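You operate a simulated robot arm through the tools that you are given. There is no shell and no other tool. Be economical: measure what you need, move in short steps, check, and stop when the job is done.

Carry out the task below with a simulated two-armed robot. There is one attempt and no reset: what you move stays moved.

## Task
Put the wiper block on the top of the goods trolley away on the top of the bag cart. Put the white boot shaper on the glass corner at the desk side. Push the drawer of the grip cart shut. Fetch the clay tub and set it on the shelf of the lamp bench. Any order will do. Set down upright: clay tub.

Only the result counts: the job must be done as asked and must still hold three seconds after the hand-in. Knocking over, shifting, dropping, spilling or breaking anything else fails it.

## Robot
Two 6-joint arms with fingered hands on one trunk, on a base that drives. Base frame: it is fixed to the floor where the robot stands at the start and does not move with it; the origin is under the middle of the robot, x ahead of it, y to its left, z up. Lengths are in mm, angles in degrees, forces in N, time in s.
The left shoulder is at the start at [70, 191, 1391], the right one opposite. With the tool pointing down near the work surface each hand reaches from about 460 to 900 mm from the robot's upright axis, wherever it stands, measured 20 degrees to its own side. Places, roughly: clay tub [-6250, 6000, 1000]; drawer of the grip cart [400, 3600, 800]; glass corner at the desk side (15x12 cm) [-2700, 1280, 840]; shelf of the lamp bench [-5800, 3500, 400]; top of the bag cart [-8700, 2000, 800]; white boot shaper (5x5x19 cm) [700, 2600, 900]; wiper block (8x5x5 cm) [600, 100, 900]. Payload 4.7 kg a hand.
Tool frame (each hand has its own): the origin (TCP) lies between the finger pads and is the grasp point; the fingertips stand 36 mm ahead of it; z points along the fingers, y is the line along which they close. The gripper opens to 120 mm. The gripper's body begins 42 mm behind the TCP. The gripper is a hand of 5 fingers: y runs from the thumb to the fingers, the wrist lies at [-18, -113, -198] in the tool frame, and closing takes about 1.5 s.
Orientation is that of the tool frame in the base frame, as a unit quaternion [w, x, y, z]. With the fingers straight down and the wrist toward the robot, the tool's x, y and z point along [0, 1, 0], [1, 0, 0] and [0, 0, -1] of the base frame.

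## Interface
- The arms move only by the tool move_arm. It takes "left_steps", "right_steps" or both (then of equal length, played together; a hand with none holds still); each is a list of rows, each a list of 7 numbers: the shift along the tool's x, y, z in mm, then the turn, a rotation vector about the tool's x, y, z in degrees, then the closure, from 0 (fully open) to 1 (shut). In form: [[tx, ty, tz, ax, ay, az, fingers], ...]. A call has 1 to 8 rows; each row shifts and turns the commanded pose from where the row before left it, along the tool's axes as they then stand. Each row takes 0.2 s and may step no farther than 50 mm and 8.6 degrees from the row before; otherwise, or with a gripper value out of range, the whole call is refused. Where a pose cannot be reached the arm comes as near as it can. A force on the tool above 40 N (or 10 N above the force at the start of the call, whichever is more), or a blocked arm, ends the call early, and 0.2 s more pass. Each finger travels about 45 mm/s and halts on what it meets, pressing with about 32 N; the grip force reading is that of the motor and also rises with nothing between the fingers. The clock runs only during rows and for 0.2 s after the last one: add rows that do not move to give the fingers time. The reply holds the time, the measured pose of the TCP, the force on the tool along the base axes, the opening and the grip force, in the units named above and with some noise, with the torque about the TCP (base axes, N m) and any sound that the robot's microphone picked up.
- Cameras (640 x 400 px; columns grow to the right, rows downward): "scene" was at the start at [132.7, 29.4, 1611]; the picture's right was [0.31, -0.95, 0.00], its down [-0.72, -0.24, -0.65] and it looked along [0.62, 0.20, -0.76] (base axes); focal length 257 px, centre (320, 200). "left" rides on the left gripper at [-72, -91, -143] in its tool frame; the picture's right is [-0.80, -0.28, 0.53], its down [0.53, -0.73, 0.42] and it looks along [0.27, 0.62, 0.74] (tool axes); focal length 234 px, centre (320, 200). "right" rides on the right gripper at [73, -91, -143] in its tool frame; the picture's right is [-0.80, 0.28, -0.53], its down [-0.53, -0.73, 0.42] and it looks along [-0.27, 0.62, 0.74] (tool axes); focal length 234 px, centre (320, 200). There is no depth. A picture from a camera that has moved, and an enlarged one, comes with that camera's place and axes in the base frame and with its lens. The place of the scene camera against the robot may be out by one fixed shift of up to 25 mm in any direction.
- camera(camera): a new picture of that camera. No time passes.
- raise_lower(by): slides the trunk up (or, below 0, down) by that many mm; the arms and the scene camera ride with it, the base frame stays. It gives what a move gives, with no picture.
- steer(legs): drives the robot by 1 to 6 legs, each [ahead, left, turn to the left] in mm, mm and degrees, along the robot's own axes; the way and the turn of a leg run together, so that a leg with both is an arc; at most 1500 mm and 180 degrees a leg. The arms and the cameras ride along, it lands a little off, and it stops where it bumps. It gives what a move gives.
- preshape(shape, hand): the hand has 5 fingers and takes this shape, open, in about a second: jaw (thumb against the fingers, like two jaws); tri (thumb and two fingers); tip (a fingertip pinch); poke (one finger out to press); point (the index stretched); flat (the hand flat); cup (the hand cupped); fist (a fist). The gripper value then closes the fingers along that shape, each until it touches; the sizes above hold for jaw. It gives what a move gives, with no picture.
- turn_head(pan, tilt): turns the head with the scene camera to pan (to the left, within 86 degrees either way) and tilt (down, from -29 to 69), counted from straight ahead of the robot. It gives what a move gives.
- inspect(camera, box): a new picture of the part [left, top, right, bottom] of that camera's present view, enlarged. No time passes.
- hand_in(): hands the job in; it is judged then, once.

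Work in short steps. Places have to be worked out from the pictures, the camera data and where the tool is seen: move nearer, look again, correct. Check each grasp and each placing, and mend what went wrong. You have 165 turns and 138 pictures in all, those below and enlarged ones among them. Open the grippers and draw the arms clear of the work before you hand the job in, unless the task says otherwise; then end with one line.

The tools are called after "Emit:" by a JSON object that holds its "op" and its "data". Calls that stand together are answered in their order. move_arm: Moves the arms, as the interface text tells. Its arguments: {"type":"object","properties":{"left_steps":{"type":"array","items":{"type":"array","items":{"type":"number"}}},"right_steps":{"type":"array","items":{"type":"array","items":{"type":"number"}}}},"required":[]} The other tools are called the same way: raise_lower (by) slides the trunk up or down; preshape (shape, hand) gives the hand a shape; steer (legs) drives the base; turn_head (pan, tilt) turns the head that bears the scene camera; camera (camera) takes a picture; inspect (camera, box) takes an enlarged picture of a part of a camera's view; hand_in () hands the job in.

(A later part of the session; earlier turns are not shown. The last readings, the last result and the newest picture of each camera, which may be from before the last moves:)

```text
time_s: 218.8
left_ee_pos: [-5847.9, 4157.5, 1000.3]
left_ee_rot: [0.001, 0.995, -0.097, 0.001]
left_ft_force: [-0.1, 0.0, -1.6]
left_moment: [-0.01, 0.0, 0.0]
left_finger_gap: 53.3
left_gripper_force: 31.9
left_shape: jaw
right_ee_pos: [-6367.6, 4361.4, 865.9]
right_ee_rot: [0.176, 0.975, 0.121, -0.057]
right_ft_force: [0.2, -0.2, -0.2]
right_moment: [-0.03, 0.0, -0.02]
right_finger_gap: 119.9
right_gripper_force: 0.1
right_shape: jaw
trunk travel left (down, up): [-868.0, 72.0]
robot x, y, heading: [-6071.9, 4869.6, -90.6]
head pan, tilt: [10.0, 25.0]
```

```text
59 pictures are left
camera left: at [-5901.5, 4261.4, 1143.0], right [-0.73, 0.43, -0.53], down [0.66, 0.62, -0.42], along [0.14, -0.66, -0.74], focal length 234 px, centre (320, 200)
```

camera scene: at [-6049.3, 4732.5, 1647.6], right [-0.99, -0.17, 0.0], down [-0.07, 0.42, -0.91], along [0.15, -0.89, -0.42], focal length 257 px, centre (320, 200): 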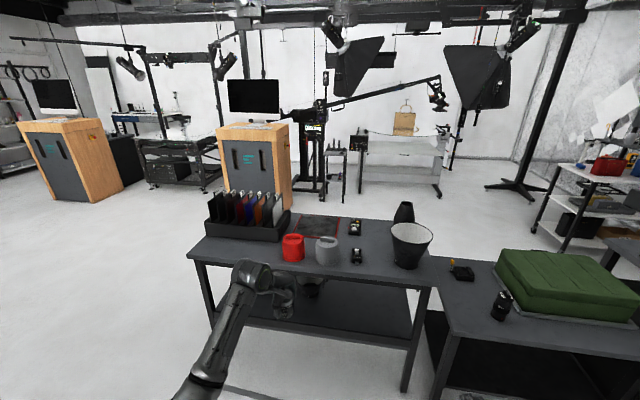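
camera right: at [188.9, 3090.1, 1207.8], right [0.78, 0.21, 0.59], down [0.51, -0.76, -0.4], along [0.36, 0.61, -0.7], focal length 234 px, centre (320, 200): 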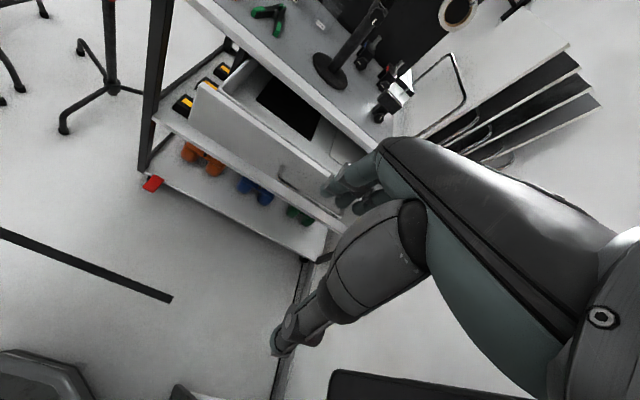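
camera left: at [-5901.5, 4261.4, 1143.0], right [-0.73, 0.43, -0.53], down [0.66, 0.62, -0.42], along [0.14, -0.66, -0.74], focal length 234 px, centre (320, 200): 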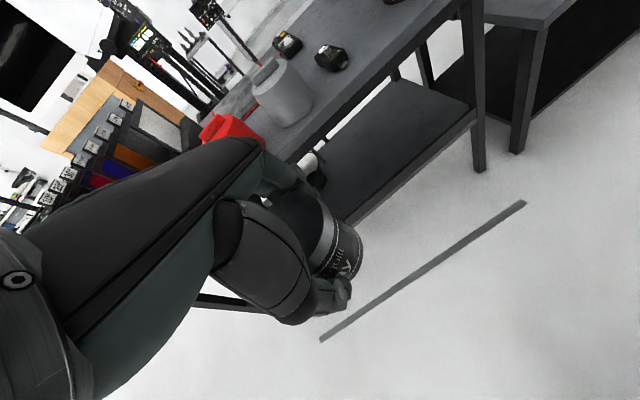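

The left camera gives shelf z≈405, edge y≈3775, and table underside ≈750. I lower in two steps to bring the tub just above shelf height, then check.

Emit:
{"op": "raise_lower", "data": {"by": -300}}

Emit:
{"op": "raise_lower", "data": {"by": -205}}

Emit:
{"op": "camera", "data": {"camera": "left"}}

Emit:
{"op": "camera", "data": {"camera": "scene"}}

```text
time_s: 221.8
left_ee_pos: [-5847.4, 4157.3, 700.5]
left_ee_rot: [0.0, 0.995, -0.097, 0.001]
left_ft_force: [0.4, 0.7, -1.0]
left_moment: [0.04, 0.0, 0.0]
left_finger_gap: 53.2
left_gripper_force: 31.8
left_shape: jaw
right_ee_pos: [-6365.6, 4360.5, 566.0]
right_ee_rot: [0.177, 0.975, 0.122, -0.057]
right_ft_force: [0.6, -0.7, -1.1]
right_moment: [-0.02, 0.01, 0.03]
right_finger_gap: 119.8
right_gripper_force: 0.0
right_shape: jaw
trunk travel left (down, up): [-568.0, 372.0]
robot x, y, heading: [-6073.6, 4863.1, -90.2]
head pan, tilt: [10.0, 25.0]
```

```text
time_s: 224.0
left_ee_pos: [-5847.5, 4156.9, 495.0]
left_ee_rot: [0.001, 0.995, -0.097, 0.001]
left_ft_force: [-0.8, 0.1, -2.5]
left_moment: [0.03, 0.0, 0.0]
left_finger_gap: 53.3
left_gripper_force: 31.9
left_shape: jaw
right_ee_pos: [-6366.3, 4361.8, 362.1]
right_ee_rot: [0.176, 0.975, 0.122, -0.058]
right_ft_force: [0.3, -0.8, 0.1]
right_moment: [-0.03, 0.01, -0.01]
right_finger_gap: 120.0
right_gripper_force: 0.1
right_shape: jaw
trunk travel left (down, up): [-363.0, 577.0]
robot x, y, heading: [-6075.5, 4868.2, -90.4]
head pan, tilt: [10.0, 25.0]
```

```text
58 pictures are left
camera left: at [-5901.0, 4261.6, 638.1], right [-0.73, 0.43, -0.53], down [0.66, 0.62, -0.42], along [0.14, -0.66, -0.74], focal length 234 px, centre (320, 200)
```

left: 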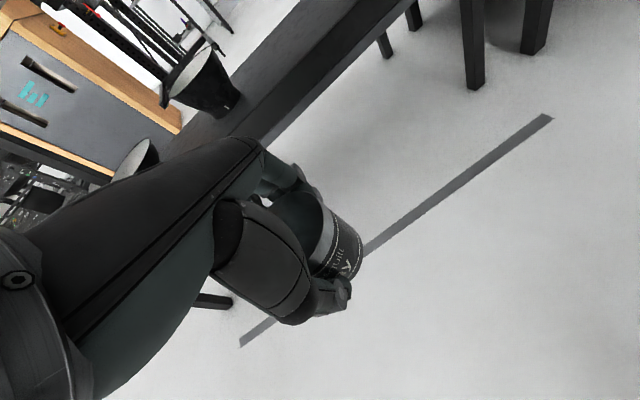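

```text
57 pictures are left
camera scene: at [-6048.4, 4732.8, 1142.7], right [-0.99, -0.17, 0.0], down [-0.07, 0.42, -0.91], along [0.15, -0.89, -0.42], focal length 257 px, centre (320, 200)
```

scene: 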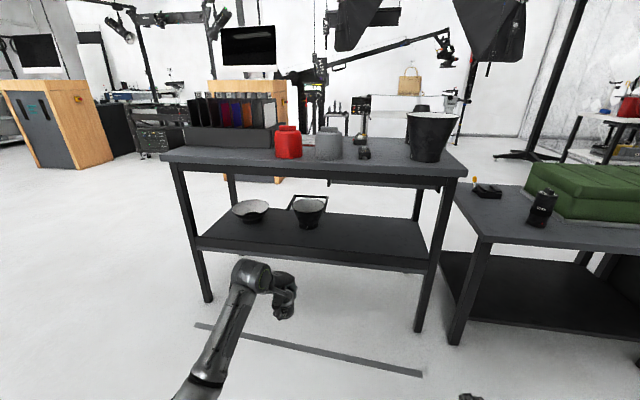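

Good view. The shelf's north half is free, and the wrist should just fit below the tabletop. I lower 15 mm and drive ahead 370 mm, then check clearances.

Emit:
{"op": "raise_lower", "data": {"by": -15}}

Emit:
{"op": "steer", "data": {"legs": [[370, 0, 0]]}}

Emit:
{"op": "turn_head", "data": {"pan": 25, "tilt": 40}}

Emit:
{"op": "camera", "data": {"camera": "left"}}

Emit:
{"op": "camera", "data": {"camera": "scene"}}

```text
time_s: 224.7
left_ee_pos: [-5848.3, 4157.3, 480.6]
left_ee_rot: [0.0, 0.995, -0.097, 0.001]
left_ft_force: [-0.7, 0.3, -1.6]
left_moment: [0.0, 0.03, 0.0]
left_finger_gap: 53.1
left_gripper_force: 32.6
left_shape: jaw
right_ee_pos: [-6367.1, 4360.6, 345.9]
right_ee_rot: [0.177, 0.975, 0.121, -0.057]
right_ft_force: [-0.4, -0.3, 0.2]
right_moment: [-0.01, 0.02, 0.02]
right_finger_gap: 120.0
right_gripper_force: 0.0
right_shape: jaw
trunk travel left (down, up): [-348.0, 592.0]
robot x, y, heading: [-6074.5, 4869.2, -90.5]
head pan, tilt: [10.0, 25.0]
```

```text
time_s: 227.0
left_ee_pos: [-5840.3, 3806.4, 476.1]
left_ee_rot: [-0.011, 0.996, -0.092, -0.002]
left_ft_force: [-1.4, 21.5, 7.4]
left_moment: [0.6, 0.11, 0.06]
left_finger_gap: 56.4
left_gripper_force: 32.2
left_shape: jaw
right_ee_pos: [-6361.7, 3996.6, 346.9]
right_ee_rot: [0.179, 0.974, 0.127, -0.057]
right_ft_force: [0.2, 0.4, 0.1]
right_moment: [0.0, 0.04, 0.02]
right_finger_gap: 119.9
right_gripper_force: 0.2
right_shape: jaw
trunk travel left (down, up): [-348.0, 592.0]
robot x, y, heading: [-6072.3, 4507.4, -89.9]
head pan, tilt: [10.0, 25.0]
stopped in leg 1: the force on the tool passed its limit at 45 N (the readings are from after the stop); the commanded pose is now the measured one
```

```text
time_s: 227.8
left_ee_pos: [-5841.0, 3805.5, 477.2]
left_ee_rot: [-0.009, 0.996, -0.092, -0.002]
left_ft_force: [-1.1, 29.8, 6.8]
left_moment: [0.92, 0.09, 0.07]
left_finger_gap: 56.5
left_gripper_force: 32.1
left_shape: jaw
right_ee_pos: [-6362.1, 3997.2, 348.1]
right_ee_rot: [0.178, 0.974, 0.127, -0.057]
right_ft_force: [-0.3, -0.5, -0.7]
right_moment: [0.0, 0.0, -0.04]
right_finger_gap: 120.3
right_gripper_force: 0.0
right_shape: jaw
trunk travel left (down, up): [-348.0, 592.0]
robot x, y, heading: [-6076.5, 4509.4, -89.9]
head pan, tilt: [25.0, 40.0]
```

```text
56 pictures are left
camera left: at [-5895.5, 3905.8, 621.1], right [-0.74, 0.43, -0.52], down [0.66, 0.63, -0.41], along [0.15, -0.64, -0.75], focal length 234 px, centre (320, 200)
```

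left: 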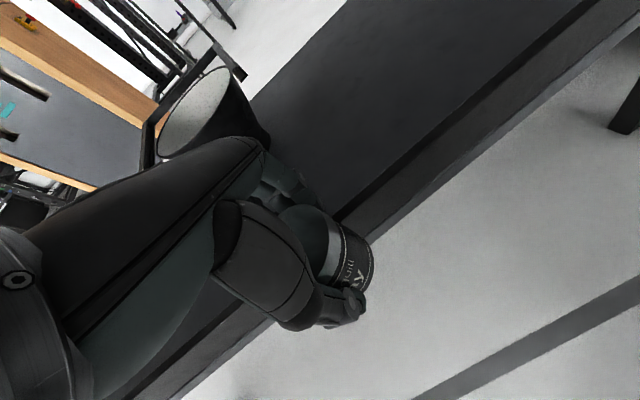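

```text
55 pictures are left
camera scene: at [-6028.5, 4387.2, 1104.7], right [-0.91, -0.43, 0.0], down [-0.27, 0.58, -0.77], along [0.33, -0.69, -0.64], focal length 257 px, centre (320, 200)
```

scene: 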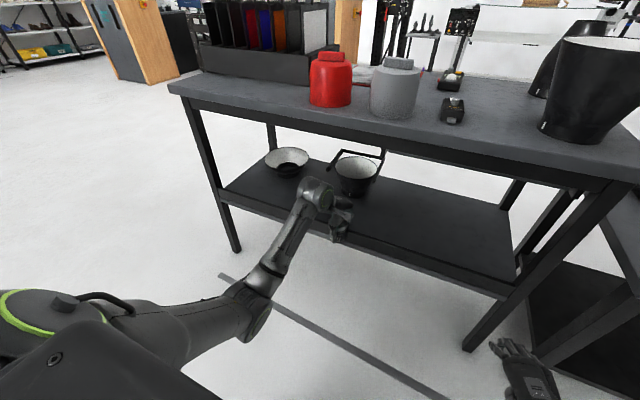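

The tub touched the shelf edge, because the shelf top is nearer z 430. I back off 70 mm, raise 40 mm, and check how the tub sits in the grip.

Emit:
{"op": "steer", "data": {"legs": [[-70, 0, 0]]}}

Emit:
{"op": "raise_lower", "data": {"by": 40}}

Emit:
{"op": "inspect", "data": {"camera": "left", "box": [220, 130, 460, 350]}}

Emit:
{"op": "inspect", "data": {"camera": "scene", "box": [220, 100, 460, 300]}}

```text
time_s: 228.8
left_ee_pos: [-5840.9, 3874.6, 476.8]
left_ee_rot: [-0.008, 0.996, -0.093, -0.003]
left_ft_force: [0.6, 0.9, -2.0]
left_moment: [-0.01, 0.01, -0.03]
left_finger_gap: 53.7
left_gripper_force: 31.7
left_shape: jaw
right_ee_pos: [-6361.2, 4066.5, 346.1]
right_ee_rot: [0.177, 0.974, 0.128, -0.056]
right_ft_force: [0.9, 0.0, -0.6]
right_moment: [-0.02, -0.02, -0.02]
right_finger_gap: 119.9
right_gripper_force: 0.0
right_shape: jaw
trunk travel left (down, up): [-348.0, 592.0]
robot x, y, heading: [-6074.4, 4575.3, -89.8]
head pan, tilt: [25.0, 40.0]
```

```text
time_s: 229.6
left_ee_pos: [-5839.7, 3874.2, 514.7]
left_ee_rot: [-0.009, 0.996, -0.093, -0.002]
left_ft_force: [0.3, 0.1, -1.8]
left_moment: [0.03, 0.0, 0.05]
left_finger_gap: 53.9
left_gripper_force: 31.9
left_shape: jaw
right_ee_pos: [-6363.1, 4066.2, 386.3]
right_ee_rot: [0.177, 0.974, 0.127, -0.056]
right_ft_force: [-0.3, 0.7, -0.6]
right_moment: [-0.01, -0.02, -0.03]
right_finger_gap: 120.0
right_gripper_force: 0.0
right_shape: jaw
trunk travel left (down, up): [-388.0, 552.0]
robot x, y, heading: [-6073.0, 4575.3, -89.8]
head pan, tilt: [25.0, 40.0]
```

```text
1.82 times, centred on (340, 240) of left
camera zoom: at [-5895.7, 3974.5, 660.0], right [-0.74, 0.43, -0.52], down [0.66, 0.63, -0.41], along [0.15, -0.65, -0.75], focal length 426 px, centre (284, 127)
```

zoom: 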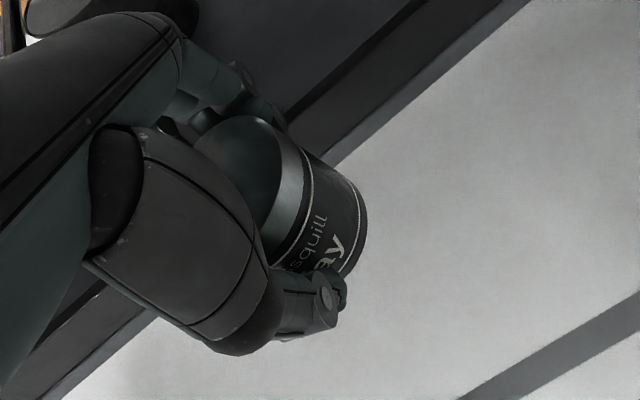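

```text
2.00 times, centred on (340, 200) of scene
camera zoom: at [-6028.4, 4455.1, 1144.2], right [-0.9, -0.43, 0.0], down [-0.27, 0.58, -0.77], along [0.33, -0.69, -0.64], focal length 515 px, centre (280, 200)
```

zoom: 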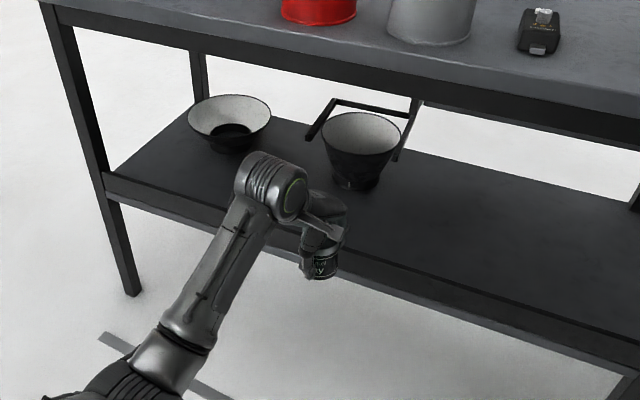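

The tub sits straight in the grip. I strafe 85 mm west to stay clear of the bowl and drive in 156 mm.

Emit:
{"op": "steer", "data": {"legs": [[0, -85, 0], [156, 0, 0]]}}

Emit:
{"op": "inspect", "data": {"camera": "scene", "box": [220, 100, 460, 300]}}

Emit:
{"op": "camera", "data": {"camera": "left"}}

```text
time_s: 231.7
left_ee_pos: [-5924.2, 3715.6, 515.9]
left_ee_rot: [-0.01, 0.996, -0.093, -0.002]
left_ft_force: [0.2, -0.3, -1.8]
left_moment: [0.05, 0.01, -0.03]
left_finger_gap: 53.5
left_gripper_force: 32.1
left_shape: jaw
right_ee_pos: [-6446.0, 3907.0, 385.4]
right_ee_rot: [0.176, 0.975, 0.126, -0.056]
right_ft_force: [-0.3, 0.7, 0.2]
right_moment: [0.03, 0.01, -0.02]
right_finger_gap: 119.8
right_gripper_force: 0.0
right_shape: jaw
trunk travel left (down, up): [-388.0, 552.0]
robot x, y, heading: [-6160.1, 4418.8, -89.7]
head pan, tilt: [25.0, 40.0]
```

```text
2.00 times, centred on (340, 200) of scene
camera zoom: at [-6112.2, 4296.5, 1144.2], right [-0.91, -0.43, 0.0], down [-0.27, 0.58, -0.77], along [0.33, -0.69, -0.64], focal length 515 px, centre (280, 200)
```

zoom: 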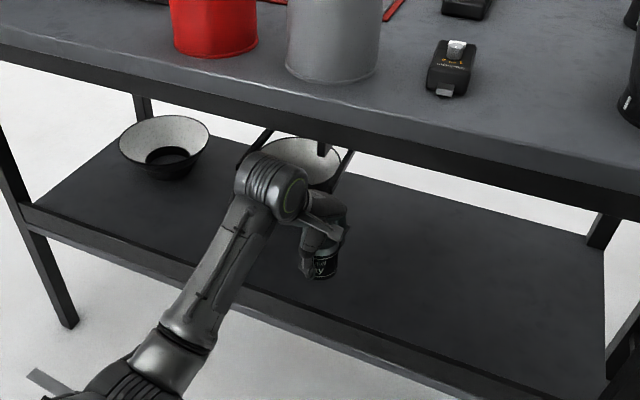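

```text
51 pictures are left
camera left: at [-5979.7, 3816.1, 659.6], right [-0.74, 0.43, -0.52], down [0.66, 0.63, -0.41], along [0.15, -0.64, -0.75], focal length 234 px, centre (320, 200)
```

left: 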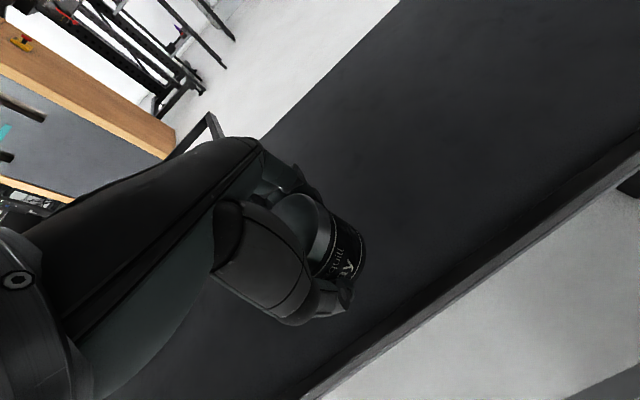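

The tub hangs over the shelf. I lower slowly until contact.

Emit:
{"op": "move_arm", "data": {"left_steps": [[0, 0, 10, 0, 0, 0, 1], [0, 0, 8, 0, 0, 0, 1], [0, 0, 6, 0, 0, 0, 1], [0, 0, 4, 0, 0, 0, 1], [0, 0, 4, 0, 0, 0, 1], [0, 0, 4, 0, 0, 0, 1], [0, 0, 4, 0, 0, 0, 1], [0, 0, 4, 0, 0, 0, 1]]}}

```text
time_s: 233.5
left_ee_pos: [-5925.5, 3717.5, 472.7]
left_ee_rot: [-0.01, 0.996, -0.093, -0.002]
left_ft_force: [0.3, 0.6, -0.8]
left_moment: [-0.02, -0.03, 0.01]
left_finger_gap: 53.4
left_gripper_force: 32.1
left_shape: jaw
right_ee_pos: [-6447.4, 3908.3, 385.5]
right_ee_rot: [0.177, 0.975, 0.126, -0.057]
right_ft_force: [-0.9, -0.3, 0.1]
right_moment: [-0.03, 0.02, -0.01]
right_finger_gap: 119.7
right_gripper_force: 0.1
right_shape: jaw
trunk travel left (down, up): [-388.0, 552.0]
robot x, y, heading: [-6153.4, 4421.9, -89.7]
head pan, tilt: [25.0, 40.0]
```

No contact yet, so I continue in small steps.

Emit:
{"op": "move_arm", "data": {"left_steps": [[0, 0, 4, 0, 0, 0, 1], [0, 0, 4, 0, 0, 0, 1], [0, 0, 4, 0, 0, 0, 1], [0, 0, 4, 0, 0, 0, 1], [0, 0, 4, 0, 0, 0, 1], [0, 0, 4, 0, 0, 0, 1]]}}

Emit:
{"op": "inspect", "data": {"camera": "scene", "box": [270, 170, 390, 270]}}

```text
time_s: 234.9
left_ee_pos: [-5924.6, 3716.6, 447.5]
left_ee_rot: [-0.008, 0.996, -0.092, -0.001]
left_ft_force: [-0.2, 0.5, -2.0]
left_moment: [-0.02, 0.02, 0.0]
left_finger_gap: 53.6
left_gripper_force: 32.2
left_shape: jaw
right_ee_pos: [-6446.7, 3908.5, 386.4]
right_ee_rot: [0.177, 0.974, 0.127, -0.056]
right_ft_force: [0.8, -0.1, 0.6]
right_moment: [-0.02, -0.01, 0.03]
right_finger_gap: 119.8
right_gripper_force: 0.1
right_shape: jaw
trunk travel left (down, up): [-388.0, 552.0]
robot x, y, heading: [-6155.2, 4419.7, -89.9]
head pan, tilt: [25.0, 40.0]
```

```text
4.00 times, centred on (330, 220) of scene
camera zoom: at [-6112.2, 4297.2, 1144.3], right [-0.91, -0.43, 0.0], down [-0.27, 0.58, -0.77], along [0.33, -0.69, -0.64], focal length 1030 px, centre (280, 120)
```

zoom: 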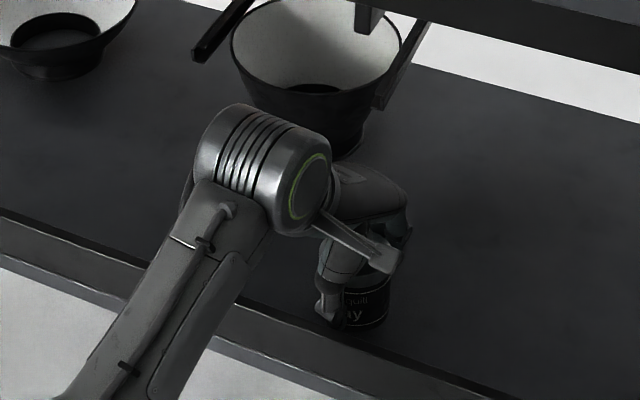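

Still in air. I continue down in 4 mm steps.

Emit:
{"op": "move_arm", "data": {"left_steps": [[0, 0, 4, 0, 0, 0, 1], [0, 0, 4, 0, 0, 0, 1], [0, 0, 4, 0, 0, 0, 1], [0, 0, 4, 0, 0, 0, 1], [0, 0, 4, 0, 0, 0, 1], [0, 0, 4, 0, 0, 0, 1], [0, 0, 4, 0, 0, 0, 1], [0, 0, 4, 0, 0, 0, 1]]}}

Emit:
{"op": "inspect", "data": {"camera": "scene", "box": [270, 170, 390, 270]}}

```text
time_s: 236.6
left_ee_pos: [-5926.3, 3715.0, 426.7]
left_ee_rot: [0.0, 0.996, -0.093, 0.0]
left_ft_force: [0.2, 3.7, 21.3]
left_moment: [0.11, 0.01, -0.01]
left_finger_gap: 55.5
left_gripper_force: 32.4
left_shape: jaw
right_ee_pos: [-6446.3, 3908.6, 386.6]
right_ee_rot: [0.178, 0.974, 0.127, -0.056]
right_ft_force: [-0.2, -0.2, 0.4]
right_moment: [0.02, 0.02, 0.03]
right_finger_gap: 119.9
right_gripper_force: 0.1
right_shape: jaw
trunk travel left (down, up): [-388.0, 552.0]
robot x, y, heading: [-6153.7, 4417.9, -89.9]
head pan, tilt: [25.0, 40.0]
stopped in row 8 (left hand): the force on the tool passed its limit at 43 N (the readings are from after the stop); the commanded pose is now the measured one
```

```text
4.00 times, centred on (330, 220) of scene
camera zoom: at [-6112.8, 4299.8, 1144.6], right [-0.9, -0.43, 0.0], down [-0.27, 0.58, -0.77], along [0.33, -0.69, -0.64], focal length 1030 px, centre (280, 120)
```

zoom: 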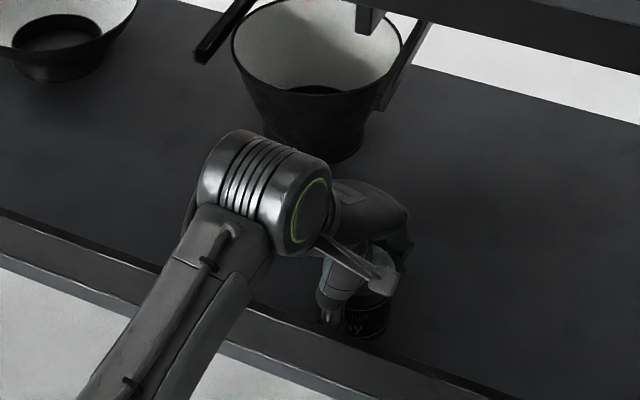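

Contact at z≈427, so the tub stands on the shelf. I open only part way, since the rim is close behind the thumb, then rise straight up.

Emit:
{"op": "move_arm", "data": {"left_steps": [[0, 0, -2, 0, 0, 0, 0.7], [0, 0, 0, 0, 0, 0, 0.5], [0, 0, 0, 0, 0, 0, 0.35], [0, 0, 0, 0, 0, 0, 0.3], [0, 0, 0, 0, 0, 0, 0.3], [0, 0, 0, 0, 0, 0, 0.3]]}}

Emit:
{"op": "inspect", "data": {"camera": "left", "box": [220, 130, 460, 350]}}

```text
time_s: 238.0
left_ee_pos: [-5925.2, 3714.8, 423.8]
left_ee_rot: [-0.005, 0.996, -0.092, -0.002]
left_ft_force: [-0.5, -8.6, -1.7]
left_moment: [-0.06, 0.04, -0.01]
left_finger_gap: 78.2
left_gripper_force: 0.1
left_shape: jaw
right_ee_pos: [-6445.8, 3908.8, 385.9]
right_ee_rot: [0.177, 0.974, 0.126, -0.056]
right_ft_force: [0.7, -0.4, -0.7]
right_moment: [0.01, -0.05, -0.01]
right_finger_gap: 119.9
right_gripper_force: 0.1
right_shape: jaw
trunk travel left (down, up): [-388.0, 552.0]
robot x, y, heading: [-6156.2, 4420.9, -89.9]
head pan, tilt: [25.0, 40.0]
```

```text
1.82 times, centred on (340, 240) of left
camera zoom: at [-5979.9, 3816.2, 567.5], right [-0.74, 0.43, -0.52], down [0.66, 0.63, -0.42], along [0.15, -0.65, -0.74], focal length 426 px, centre (284, 127)
```

zoom: 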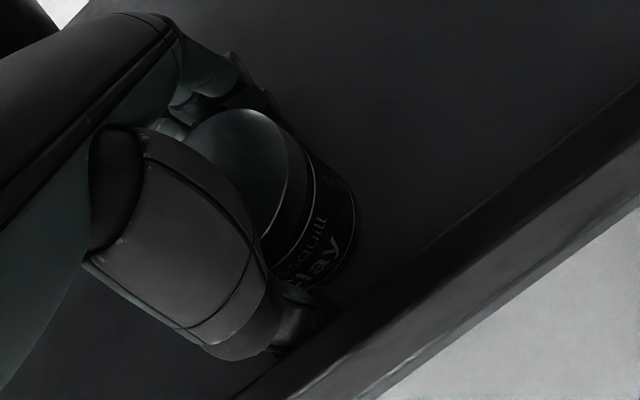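

The thumb touches the rim lightly (8.6 N). I narrow the gap slightly and rise straight up.

Emit:
{"op": "move_arm", "data": {"left_steps": [[0, 0, 0, 0, 0, 0, 0.38], [0, 0, -6, 0, 0, 0, 0.38], [0, 0, -12, 0, 0, 0, 0.38], [0, 0, -20, 0, 0, 0, 0.38], [0, 0, -25, 0, 0, 0, 0.38], [0, 0, -25, 0, 0, 0, 0.38], [0, 0, 0, 0, 0, 0, 0.3]]}}

Emit:
{"op": "inspect", "data": {"camera": "left", "box": [220, 130, 460, 350]}}

```text
time_s: 239.6
left_ee_pos: [-5926.1, 3712.6, 511.2]
left_ee_rot: [-0.005, 0.996, -0.092, -0.001]
left_ft_force: [-0.4, 0.0, -0.5]
left_moment: [0.0, -0.02, 0.01]
left_finger_gap: 83.7
left_gripper_force: 0.0
left_shape: jaw
right_ee_pos: [-6446.9, 3908.0, 387.0]
right_ee_rot: [0.177, 0.974, 0.127, -0.056]
right_ft_force: [0.3, 0.4, -0.4]
right_moment: [-0.02, 0.0, 0.0]
right_finger_gap: 120.1
right_gripper_force: 0.0
right_shape: jaw
trunk travel left (down, up): [-388.0, 552.0]
robot x, y, heading: [-6160.7, 4418.8, -89.8]
head pan, tilt: [25.0, 40.0]
```

```text
1.82 times, centred on (340, 240) of left
camera zoom: at [-5980.5, 3815.6, 655.0], right [-0.74, 0.43, -0.52], down [0.66, 0.63, -0.42], along [0.15, -0.65, -0.74], focal length 426 px, centre (284, 127)
```

zoom: 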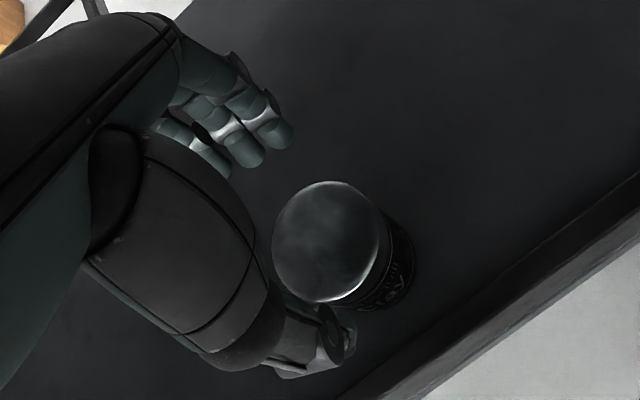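

The tub stands upright on the shelf. I back out, raise the trunk, and head east again for the shaper.

Emit:
{"op": "steer", "data": {"legs": [[-500, 0, 0]]}}

Emit:
{"op": "raise_lower", "data": {"by": 400}}

Emit:
{"op": "steer", "data": {"legs": [[0, 0, 90], [1450, 0, 0], [600, 0, 0], [770, -750, 0], [770, -750, 0], [770, -740, 0]]}}

Emit:
{"op": "turn_head", "data": {"pan": 0, "tilt": 25}}

Emit:
{"op": "camera", "data": {"camera": "scene"}}

```text
time_s: 242.6
left_ee_pos: [-5927.5, 4217.0, 510.2]
left_ee_rot: [-0.004, 0.996, -0.092, -0.001]
left_ft_force: [-0.6, 0.1, 0.4]
left_moment: [0.02, -0.03, -0.01]
left_finger_gap: 83.5
left_gripper_force: 0.0
left_shape: jaw
right_ee_pos: [-6448.0, 4410.3, 386.1]
right_ee_rot: [0.177, 0.974, 0.127, -0.056]
right_ft_force: [-0.4, -0.4, -0.4]
right_moment: [-0.01, 0.01, -0.01]
right_finger_gap: 120.1
right_gripper_force: 0.2
right_shape: jaw
trunk travel left (down, up): [-388.0, 552.0]
robot x, y, heading: [-6155.1, 4922.1, -89.8]
head pan, tilt: [25.0, 40.0]
```

```text
time_s: 246.4
left_ee_pos: [-5927.1, 4215.2, 910.8]
left_ee_rot: [-0.005, 0.996, -0.092, -0.001]
left_ft_force: [-0.4, 0.4, -0.5]
left_moment: [0.01, -0.01, 0.0]
left_finger_gap: 83.8
left_gripper_force: 0.0
left_shape: jaw
right_ee_pos: [-6448.0, 4411.2, 786.8]
right_ee_rot: [0.177, 0.974, 0.128, -0.056]
right_ft_force: [-0.3, -0.9, -0.4]
right_moment: [-0.05, 0.03, 0.0]
right_finger_gap: 120.0
right_gripper_force: 0.0
right_shape: jaw
trunk travel left (down, up): [-788.0, 152.0]
robot x, y, heading: [-6158.2, 4921.9, -89.7]
head pan, tilt: [25.0, 40.0]
```

```text
time_s: 275.8
left_ee_pos: [-1212.7, 2724.5, 910.0]
left_ee_rot: [-0.002, 0.775, 0.632, -0.004]
left_ft_force: [-0.4, -0.2, -0.9]
left_moment: [0.0, 0.02, -0.02]
left_finger_gap: 83.5
left_gripper_force: 0.0
left_shape: jaw
right_ee_pos: [-1415.6, 2208.6, 786.4]
right_ee_rot: [0.165, 0.605, 0.774, 0.084]
right_ft_force: [0.0, 0.1, -0.4]
right_moment: [0.01, 0.02, 0.04]
right_finger_gap: 120.2
right_gripper_force: 0.1
right_shape: jaw
trunk travel left (down, up): [-788.0, 152.0]
robot x, y, heading: [-1923.1, 2506.7, -0.8]
head pan, tilt: [25.0, 40.0]
```

```text
time_s: 276.7
left_ee_pos: [-1212.0, 2724.9, 910.4]
left_ee_rot: [-0.002, 0.775, 0.632, -0.004]
left_ft_force: [0.6, -0.4, 0.2]
left_moment: [0.0, 0.0, -0.01]
left_finger_gap: 83.6
left_gripper_force: 0.0
left_shape: jaw
right_ee_pos: [-1416.0, 2208.1, 786.5]
right_ee_rot: [0.166, 0.605, 0.774, 0.084]
right_ft_force: [0.8, -0.1, 0.2]
right_moment: [-0.02, -0.04, -0.01]
right_finger_gap: 119.8
right_gripper_force: 0.1
right_shape: jaw
trunk travel left (down, up): [-788.0, 152.0]
robot x, y, heading: [-1918.0, 2503.5, -0.7]
head pan, tilt: [0.0, 25.0]
```

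```text
46 pictures are left
camera scene: at [-1771.5, 2508.1, 1567.6], right [-0.01, -1.0, 0.0], down [-0.42, 0.0, -0.91], along [0.91, -0.01, -0.42], focal length 257 px, centre (320, 200)
```

scene: 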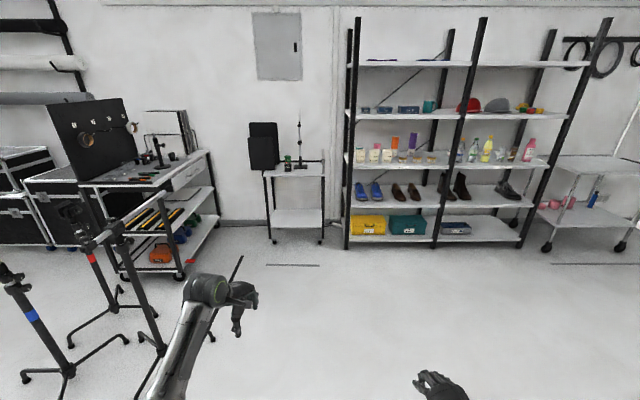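

I drive on to x≈-600 in the open, then swing the right hand out to the side so it will clear the rack.

Emit:
{"op": "steer", "data": {"legs": [[1250, 0, 0.7]]}}

Emit:
{"op": "move_arm", "data": {"right_steps": [[-17.8, -40.3, -20, 0, 0, 0, 0], [-17.8, -40.3, -20, 0, 0, 0, 0], [-17.8, -40.3, -20, 0, 0, 0, 0], [-17.8, -40.3, -20, 0, 0, 0, 0], [-17.8, -40.3, -20, 0, 0, 0, 0], [-17.8, -40.3, -20, 0, 0, 0, 0], [-17.8, -40.3, -20, 0, 0, 0, 0], [-17.8, -40.3, -20, 0, 0, 0, 0]]}}

Emit:
{"op": "camera", "data": {"camera": "scene"}}

```text
time_s: 283.1
left_ee_pos: [66.7, 2697.8, 910.7]
left_ee_rot: [-0.003, 0.777, 0.629, -0.004]
left_ft_force: [0.7, -0.8, -0.7]
left_moment: [-0.01, 0.01, -0.02]
left_finger_gap: 83.5
left_gripper_force: 0.0
left_shape: jaw
right_ee_pos: [-142.0, 2182.5, 785.7]
right_ee_rot: [0.165, 0.608, 0.772, 0.084]
right_ft_force: [-0.1, 0.1, -0.8]
right_moment: [0.02, 0.03, 0.02]
right_finger_gap: 119.8
right_gripper_force: 0.0
right_shape: jaw
trunk travel left (down, up): [-788.0, 152.0]
robot x, y, heading: [-643.5, 2482.4, -1.2]
head pan, tilt: [0.0, 25.0]
```

```text
time_s: 284.9
left_ee_pos: [65.7, 2697.8, 912.3]
left_ee_rot: [-0.003, 0.777, 0.629, -0.003]
left_ft_force: [-0.5, 0.2, 0.8]
left_moment: [0.03, -0.05, -0.01]
left_finger_gap: 83.5
left_gripper_force: 0.1
left_shape: jaw
right_ee_pos: [-464.8, 1983.0, 826.2]
right_ee_rot: [0.168, 0.607, 0.772, 0.083]
right_ft_force: [-0.5, -0.8, -0.4]
right_moment: [0.05, 0.04, -0.03]
right_finger_gap: 120.0
right_gripper_force: 0.1
right_shape: jaw
right hand out of reach, approached as far as the arm can: row 5, 6, 7
trunk travel left (down, up): [-788.0, 152.0]
robot x, y, heading: [-644.8, 2479.3, -1.3]
head pan, tilt: [0.0, 25.0]
```

```text
45 pictures are left
camera scene: at [-494.9, 2485.6, 1567.7], right [-0.02, -1.0, 0.0], down [-0.42, 0.01, -0.91], along [0.91, -0.02, -0.42], focal length 257 px, centre (320, 200)
```

scene: 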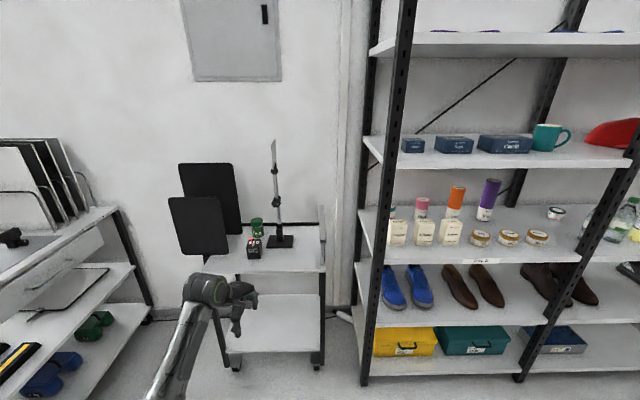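

Right hand is tucked aside. Now I set the left hand's yaw and reach for the gap grasp (yaw −35°, further forward and lower), still in the open.

Emit:
{"op": "move_arm", "data": {"left_steps": [[0, 0, 0, 0, 0, 8, 0.3], [0, 0, 0, 0, 0, 8, 0.3], [0, 0, 0, 0, 0, 7, 0.3], [-3.4, 34.8, 0, 0, 0, 0, 0.3], [-3.4, 34.8, 0, 0, 0, 0, 0.3], [-3.4, 34.8, 30, 0, 0, 0, 0.3], [0, 0, 40, 0, 0, 0, 0.3], [0, 0, 40, 0, 0, 0, 0.3]]}}

Emit:
{"op": "steer", "data": {"legs": [[0, -310, 1.2]]}}

```text
time_s: 286.8
left_ee_pos: [146.6, 2627.2, 798.4]
left_ee_rot: [-0.003, 0.887, 0.461, -0.003]
left_ft_force: [-0.3, 0.4, 1.1]
left_moment: [0.03, 0.01, 0.02]
left_finger_gap: 83.8
left_gripper_force: 0.0
left_shape: jaw
right_ee_pos: [-464.5, 1984.0, 825.8]
right_ee_rot: [0.166, 0.608, 0.772, 0.084]
right_ft_force: [-0.4, 0.3, -0.8]
right_moment: [-0.01, 0.0, 0.02]
right_finger_gap: 120.3
right_gripper_force: 0.0
right_shape: jaw
trunk travel left (down, up): [-788.0, 152.0]
robot x, y, heading: [-643.8, 2483.5, -1.2]
head pan, tilt: [0.0, 25.0]
```

```text
time_s: 288.8
left_ee_pos: [140.5, 2337.7, 798.5]
left_ee_rot: [-0.002, 0.882, 0.471, -0.004]
left_ft_force: [0.7, 0.4, -0.2]
left_moment: [-0.02, -0.01, -0.05]
left_finger_gap: 83.9
left_gripper_force: 0.0
left_shape: jaw
right_ee_pos: [-456.4, 1682.1, 825.5]
right_ee_rot: [0.166, 0.6, 0.778, 0.086]
right_ft_force: [0.5, -0.1, 0.7]
right_moment: [0.04, 0.02, -0.04]
right_finger_gap: 120.1
right_gripper_force: 0.1
right_shape: jaw
trunk travel left (down, up): [-788.0, 152.0]
robot x, y, heading: [-647.8, 2175.7, -0.0]
head pan, tilt: [0.0, 25.0]
```

Now I lower the trunk to floor-working height in the open, drive closer, and look into the gap.

Emit:
{"op": "raise_lower", "data": {"by": -400}}

Emit:
{"op": "raise_lower", "data": {"by": -240}}

Emit:
{"op": "steer", "data": {"legs": [[200, 0, 0]]}}

Emit:
{"op": "turn_head", "data": {"pan": 10, "tilt": 25}}

Emit:
{"op": "camera", "data": {"camera": "scene"}}

Emit:
{"op": "camera", "data": {"camera": "left"}}

```text
time_s: 292.6
left_ee_pos: [140.2, 2337.5, 398.8]
left_ee_rot: [-0.002, 0.882, 0.471, -0.004]
left_ft_force: [0.0, 0.8, 0.2]
left_moment: [0.02, 0.01, -0.01]
left_finger_gap: 83.9
left_gripper_force: 0.0
left_shape: jaw
right_ee_pos: [-456.1, 1682.0, 425.5]
right_ee_rot: [0.165, 0.6, 0.778, 0.087]
right_ft_force: [-0.1, 0.1, 0.2]
right_moment: [0.03, 0.0, 0.0]
right_finger_gap: 119.8
right_gripper_force: 0.0
right_shape: jaw
trunk travel left (down, up): [-388.0, 552.0]
robot x, y, heading: [-651.1, 2176.6, -0.3]
head pan, tilt: [0.0, 25.0]
```

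```text
time_s: 295.1
left_ee_pos: [139.9, 2338.2, 159.7]
left_ee_rot: [-0.002, 0.882, 0.471, -0.003]
left_ft_force: [-0.2, 0.1, -0.1]
left_moment: [0.0, -0.03, 0.0]
left_finger_gap: 84.0
left_gripper_force: 0.0
left_shape: jaw
right_ee_pos: [-458.8, 1682.0, 185.9]
right_ee_rot: [0.165, 0.6, 0.778, 0.086]
right_ft_force: [1.2, -0.5, -0.1]
right_moment: [-0.02, 0.01, -0.02]
right_finger_gap: 119.9
right_gripper_force: 0.1
right_shape: jaw
trunk travel left (down, up): [-148.0, 792.0]
robot x, y, heading: [-648.1, 2176.2, -0.0]
head pan, tilt: [0.0, 25.0]
```

```text
time_s: 296.7
left_ee_pos: [337.5, 2334.3, 159.2]
left_ee_rot: [-0.002, 0.883, 0.469, -0.003]
left_ft_force: [0.2, -0.4, 0.2]
left_moment: [0.01, 0.01, 0.01]
left_finger_gap: 84.0
left_gripper_force: 0.1
left_shape: jaw
right_ee_pos: [-261.6, 1679.6, 186.1]
right_ee_rot: [0.166, 0.601, 0.777, 0.085]
right_ft_force: [0.0, 0.4, -0.2]
right_moment: [0.01, 0.05, 0.03]
right_finger_gap: 120.0
right_gripper_force: 0.1
right_shape: jaw
trunk travel left (down, up): [-148.0, 792.0]
robot x, y, heading: [-444.0, 2177.0, -0.1]
head pan, tilt: [0.0, 25.0]
```

```text
time_s: 297.5
left_ee_pos: [338.4, 2334.3, 159.0]
left_ee_rot: [-0.001, 0.883, 0.47, -0.004]
left_ft_force: [-0.4, -0.4, -0.3]
left_moment: [0.02, -0.06, -0.04]
left_finger_gap: 83.9
left_gripper_force: 0.0
left_shape: jaw
right_ee_pos: [-261.3, 1681.2, 186.0]
right_ee_rot: [0.165, 0.601, 0.777, 0.086]
right_ft_force: [0.2, -0.3, 0.7]
right_moment: [0.0, 0.0, -0.01]
right_finger_gap: 120.0
right_gripper_force: 0.0
right_shape: jaw
trunk travel left (down, up): [-148.0, 792.0]
robot x, y, heading: [-452.0, 2178.3, -0.2]
head pan, tilt: [10.0, 25.0]
```

```text
44 pictures are left
camera scene: at [-300.2, 2197.8, 927.7], right [0.17, -0.99, 0.0], down [-0.42, -0.07, -0.91], along [0.89, 0.15, -0.42], focal length 257 px, centre (320, 200)
```

scene: 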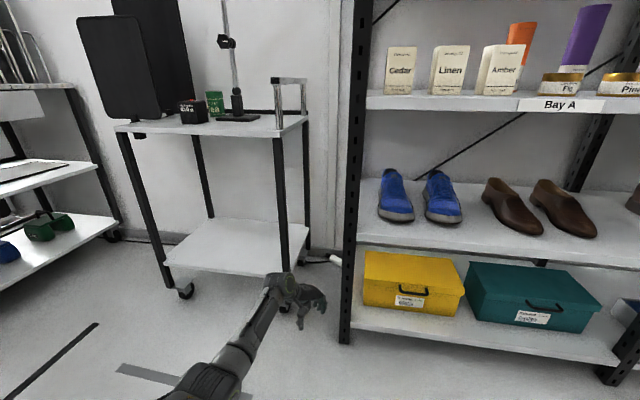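

```text
43 pictures are left
camera left: at [223.0, 2326.1, 302.9], right [-0.69, -0.51, -0.52], down [-0.31, 0.85, -0.42], along [0.66, -0.13, -0.74], focal length 234 px, centre (320, 200)
```

left: 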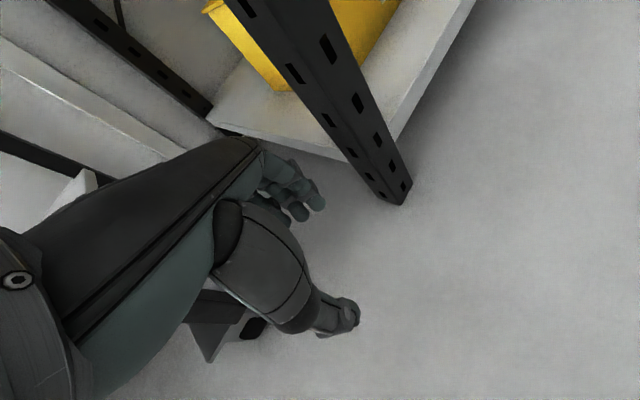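

The gap spans y≈2232 to 2475 at floor level, and the hand is centred in it at y 2334. I drive in 270 mm and look again.

Emit:
{"op": "steer", "data": {"legs": [[270, 0, 0]]}}

Emit:
{"op": "camera", "data": {"camera": "left"}}

Emit:
{"op": "inspect", "data": {"camera": "scene", "box": [200, 130, 400, 290]}}

```text
time_s: 298.9
left_ee_pos: [496.7, 2323.2, 155.2]
left_ee_rot: [0.0, 0.884, 0.467, -0.01]
left_ft_force: [-0.1, 0.0, -0.3]
left_moment: [-0.02, -0.01, -0.01]
left_finger_gap: 84.0
left_gripper_force: 0.0
left_shape: jaw
right_ee_pos: [-99.9, 1678.3, 187.1]
right_ee_rot: [0.164, 0.601, 0.777, 0.084]
right_ft_force: [0.3, -0.2, -0.7]
right_moment: [-0.01, 0.0, 0.02]
right_finger_gap: 119.8
right_gripper_force: 0.0
right_shape: jaw
trunk travel left (down, up): [-148.0, 792.0]
robot x, y, heading: [-289.3, 2175.3, -0.5]
head pan, tilt: [10.0, 25.0]
stopped in leg 1: the robot was blocked; the commanded pose is now the measured one
```

```text
42 pictures are left
camera left: at [382.4, 2317.6, 300.5], right [-0.69, -0.51, -0.51], down [-0.31, 0.85, -0.43], along [0.65, -0.14, -0.75], focal length 234 px, centre (320, 200)
```

left: 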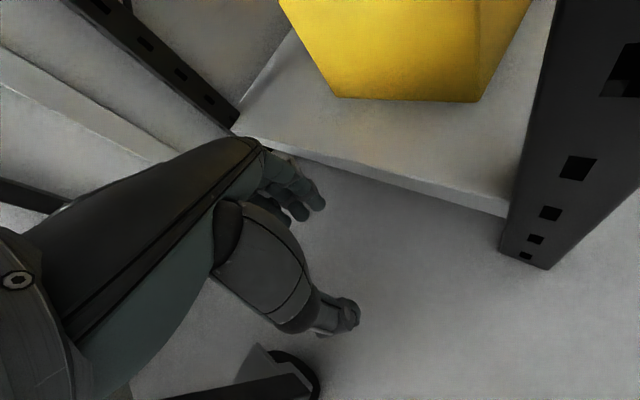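

```text
2.50 times, centred on (300, 210) of scene
camera zoom: at [-138.2, 2196.0, 927.6], right [0.17, -0.99, 0.0], down [-0.42, -0.07, -0.91], along [0.89, 0.15, -0.42], focal length 644 px, centre (370, 175)
```

zoom: 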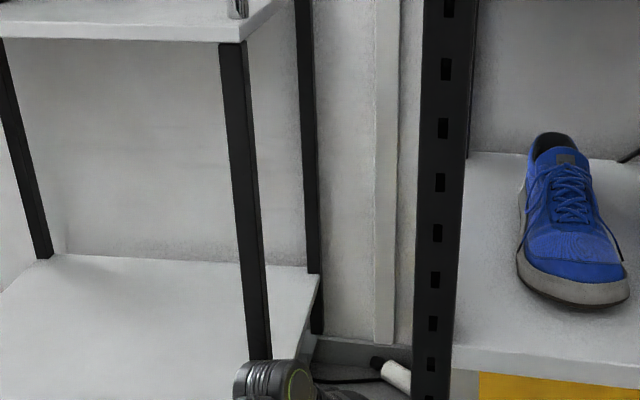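

The wrist housing reached the cart leg on the left. I back off 40 mm and turn the hand to yaw −20°, which pulls the wrist toward the middle, then continue with a small right shift.

Emit:
{"op": "steer", "data": {"legs": [[-50, 0, 0.5]]}}

Emit:
{"op": "move_arm", "data": {"left_steps": [[0, 0, 0, 0, 0, -7.5, 0.3], [0, 0, 0, 0, 0, -7.5, 0.3], [0, 0, 0, 0, 0, 0, 0.3]]}}

Emit:
{"op": "steer", "data": {"legs": [[260, -6, 0]]}}

Emit:
{"op": "camera", "data": {"camera": "left"}}

```text
time_s: 299.8
left_ee_pos: [447.8, 2331.4, 155.9]
left_ee_rot: [0.0, 0.882, 0.471, -0.01]
left_ft_force: [0.4, -0.5, 0.2]
left_moment: [0.02, -0.02, 0.0]
left_finger_gap: 83.9
left_gripper_force: 0.1
left_shape: jaw
right_ee_pos: [-143.7, 1681.1, 185.2]
right_ee_rot: [0.166, 0.599, 0.779, 0.086]
right_ft_force: [-0.1, -0.3, 0.1]
right_moment: [0.01, 0.03, 0.0]
right_finger_gap: 119.9
right_gripper_force: 0.0
right_shape: jaw
trunk travel left (down, up): [-148.0, 792.0]
robot x, y, heading: [-336.4, 2172.9, 0.3]
head pan, tilt: [10.0, 25.0]
```

```text
time_s: 300.6
left_ee_pos: [448.7, 2332.1, 155.8]
left_ee_rot: [-0.002, 0.814, 0.581, -0.009]
left_ft_force: [-1.2, -0.3, -0.6]
left_moment: [0.01, 0.03, 0.02]
left_finger_gap: 83.8
left_gripper_force: 0.0
left_shape: jaw
right_ee_pos: [-143.3, 1679.9, 185.8]
right_ee_rot: [0.165, 0.599, 0.779, 0.087]
right_ft_force: [0.4, -0.7, -0.4]
right_moment: [-0.02, 0.01, -0.02]
right_finger_gap: 120.1
right_gripper_force: 0.0
right_shape: jaw
trunk travel left (down, up): [-148.0, 792.0]
robot x, y, heading: [-332.7, 2176.1, 0.3]
head pan, tilt: [10.0, 25.0]
```

```text
time_s: 302.5
left_ee_pos: [712.5, 2303.6, 157.3]
left_ee_rot: [0.001, 0.819, 0.573, -0.012]
left_ft_force: [0.5, -0.5, 0.7]
left_moment: [0.06, 0.03, 0.0]
left_finger_gap: 83.7
left_gripper_force: 0.1
left_shape: jaw
right_ee_pos: [113.1, 1671.1, 184.2]
right_ee_rot: [0.166, 0.605, 0.774, 0.085]
right_ft_force: [-0.6, 0.2, 0.6]
right_moment: [0.03, 0.0, -0.01]
right_finger_gap: 120.3
right_gripper_force: 0.1
right_shape: jaw
trunk travel left (down, up): [-148.0, 792.0]
robot x, y, heading: [-65.2, 2170.1, -0.6]
head pan, tilt: [10.0, 25.0]
```

```text
40 pictures are left
camera left: at [604.7, 2270.1, 301.4], right [-0.55, -0.67, -0.51], down [-0.51, 0.75, -0.43], along [0.66, 0.03, -0.75], focal length 234 px, centre (320, 200)
```

left: 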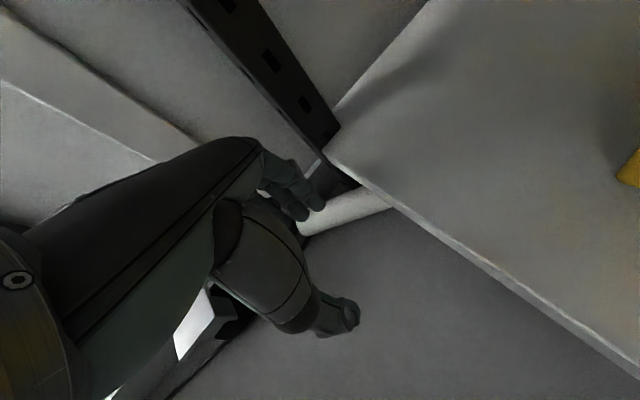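

The bottle is seen ahead, its axis running through about [797, 2269] and [833, 2316]. I drive in another 120 mm with 14 mm left to bring the TCP over [833, 2318].

Emit:
{"op": "steer", "data": {"legs": [[118, 14, 0]]}}

Emit:
{"op": "camera", "data": {"camera": "left"}}

```text
time_s: 303.7
left_ee_pos: [795.3, 2304.9, 150.7]
left_ee_rot: [-0.002, 0.822, 0.569, -0.022]
left_ft_force: [-10.6, -0.7, -0.5]
left_moment: [0.0, -0.2, -0.04]
left_finger_gap: 83.2
left_gripper_force: 0.1
left_shape: jaw
right_ee_pos: [201.3, 1678.1, 184.4]
right_ee_rot: [0.166, 0.604, 0.775, 0.084]
right_ft_force: [-0.1, -0.5, 0.3]
right_moment: [0.02, 0.0, 0.02]
right_finger_gap: 120.0
right_gripper_force: 0.1
right_shape: jaw
trunk travel left (down, up): [-148.0, 792.0]
robot x, y, heading: [20.0, 2173.2, -0.8]
head pan, tilt: [10.0, 25.0]
stopped in leg 1: the force on the tool passed its limit at 76 N (the readings are from after the stop); the commanded pose is now the measured one
```

```text
39 pictures are left
camera left: at [690.2, 2273.0, 298.7], right [-0.56, -0.67, -0.49], down [-0.52, 0.75, -0.42], along [0.65, 0.01, -0.76], focal length 234 px, centre (320, 200)
```

left: 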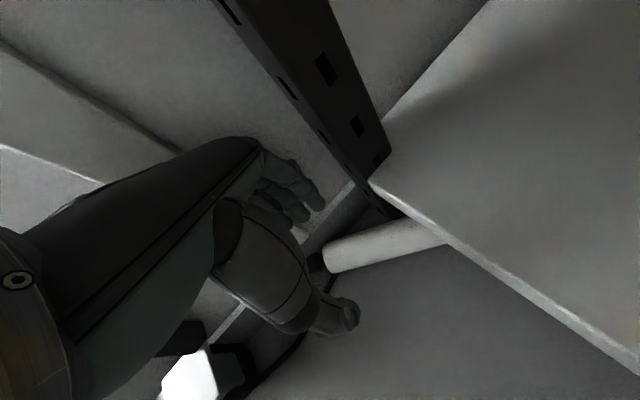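

The knuckles met the wall; the bottle's crest lies about 30 mm ahead of the TCP. I shift slightly right and back, open to about 100 mm so the fingers come down behind the bottle, and lower part way.

Emit:
{"op": "move_arm", "data": {"left_steps": [[-6, -2, 0, 0, 0, 0, 0.25], [-6, 0, 0, 0, 0, 0, 0.17], [0, 0, 20, 0, 0, 0, 0.15], [0, 0, 20, 0, 0, 0, 0.15], [0, 0, 10, 0, 0, 0, 0.15], [0, 0, 0, 0, 0, 0, 0.15]]}}

Emit:
{"op": "camera", "data": {"camera": "left"}}

```text
time_s: 305.1
left_ee_pos: [789.0, 2293.8, 103.2]
left_ee_rot: [0.0, 0.822, 0.569, -0.02]
left_ft_force: [0.2, -0.4, -0.1]
left_moment: [0.0, 0.02, -0.01]
left_finger_gap: 101.4
left_gripper_force: 0.0
left_shape: jaw
right_ee_pos: [202.2, 1677.6, 185.8]
right_ee_rot: [0.166, 0.604, 0.775, 0.084]
right_ft_force: [-0.3, -0.2, -0.1]
right_moment: [-0.02, 0.0, 0.06]
right_finger_gap: 120.1
right_gripper_force: 0.1
right_shape: jaw
trunk travel left (down, up): [-148.0, 792.0]
robot x, y, heading: [16.8, 2175.8, -0.6]
head pan, tilt: [10.0, 25.0]
```

```text
38 pictures are left
camera left: at [684.0, 2261.4, 250.2], right [-0.56, -0.67, -0.49], down [-0.51, 0.75, -0.42], along [0.65, 0.01, -0.76], focal length 234 px, centre (320, 200)
```

left: 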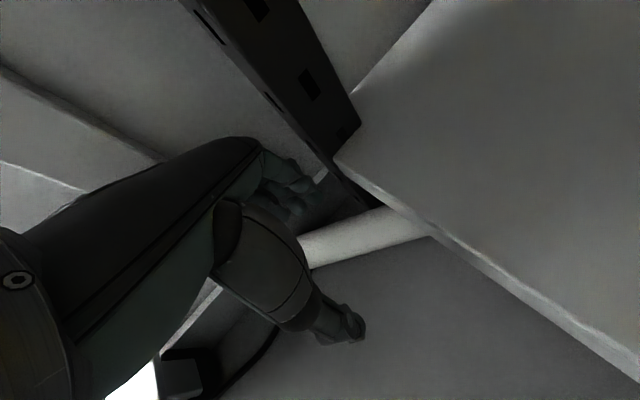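

The fingers are just behind the bottle and the thumb in front. I lower further in small steps with force watch.

Emit:
{"op": "move_arm", "data": {"left_steps": [[0, 0, 12, 0, 0, 0, 0.15], [0, 0, 12, 0, 0, 0, 0.15], [0, 0, 12, 0, 0, 0, 0.15], [0, 0, 10, 0, 0, 0, 0.15], [0, 0, 6, 0, 0, 0, 0.15], [0, 0, 0, 0, 0, 0, 0.15]]}}

Emit:
{"op": "camera", "data": {"camera": "left"}}

```text
time_s: 306.5
left_ee_pos: [787.9, 2291.8, 51.0]
left_ee_rot: [0.001, 0.822, 0.57, -0.021]
left_ft_force: [0.4, 0.1, 0.2]
left_moment: [-0.03, -0.03, 0.0]
left_finger_gap: 101.9
left_gripper_force: 0.1
left_shape: jaw
right_ee_pos: [201.6, 1676.9, 184.8]
right_ee_rot: [0.164, 0.605, 0.775, 0.085]
right_ft_force: [-0.2, 0.2, 0.0]
right_moment: [0.01, 0.05, 0.02]
right_finger_gap: 119.9
right_gripper_force: 0.0
right_shape: jaw
trunk travel left (down, up): [-148.0, 792.0]
robot x, y, heading: [18.2, 2174.8, -0.8]
head pan, tilt: [10.0, 25.0]
```

```text
37 pictures are left
camera left: at [682.1, 2259.3, 197.8], right [-0.56, -0.67, -0.49], down [-0.51, 0.75, -0.42], along [0.65, 0.01, -0.76], focal length 234 px, centre (320, 200)
```

left: 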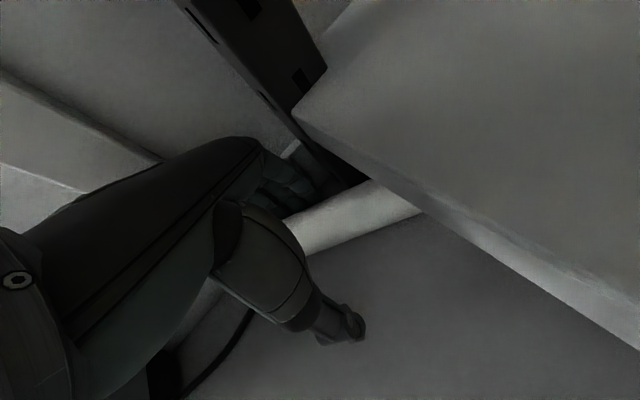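

Fingers are behind the bottle without contact. I raise 4 mm and close.

Emit:
{"op": "move_arm", "data": {"left_steps": [[0, 0, -4, 0, 0, 0, 0.4], [0, 0, 0, 0, 0, 0, 0.6], [0, 0, 0, 0, 0, 0, 0.8], [0, 0, 0, 0, 0, 0, 1], [0, 0, 0, 0, 0, 0, 1], [0, 0, 0, 0, 0, 0, 1], [0, 0, 0, 0, 0, 0, 1], [0, 0, 0, 0, 0, 0, 1]]}}

Emit:
{"op": "camera", "data": {"camera": "left"}}

```text
time_s: 308.3
left_ee_pos: [787.2, 2290.9, 54.2]
left_ee_rot: [-0.001, 0.822, 0.569, -0.021]
left_ft_force: [-0.4, 0.4, 1.2]
left_moment: [-0.01, 0.06, -0.02]
left_finger_gap: 34.9
left_gripper_force: 31.9
left_shape: jaw
right_ee_pos: [201.7, 1677.8, 185.5]
right_ee_rot: [0.165, 0.604, 0.775, 0.085]
right_ft_force: [-0.4, 0.1, -0.5]
right_moment: [-0.02, -0.01, -0.04]
right_finger_gap: 120.1
right_gripper_force: 0.1
right_shape: jaw
trunk travel left (down, up): [-148.0, 792.0]
robot x, y, heading: [19.9, 2176.0, -0.8]
head pan, tilt: [10.0, 25.0]
```

```text
36 pictures are left
camera left: at [681.4, 2259.4, 201.4], right [-0.56, -0.67, -0.49], down [-0.51, 0.75, -0.42], along [0.65, 0.01, -0.76], focal length 234 px, centre (320, 200)
```

left: 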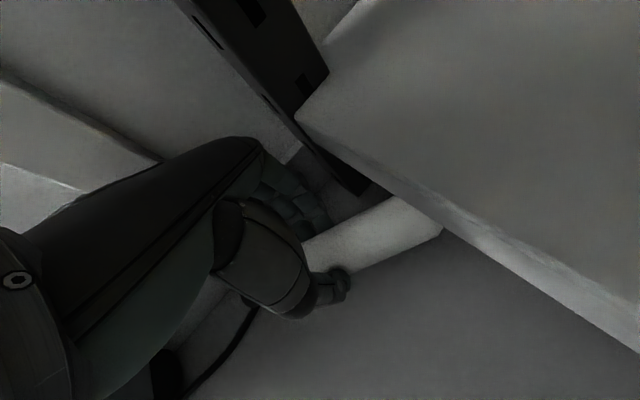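

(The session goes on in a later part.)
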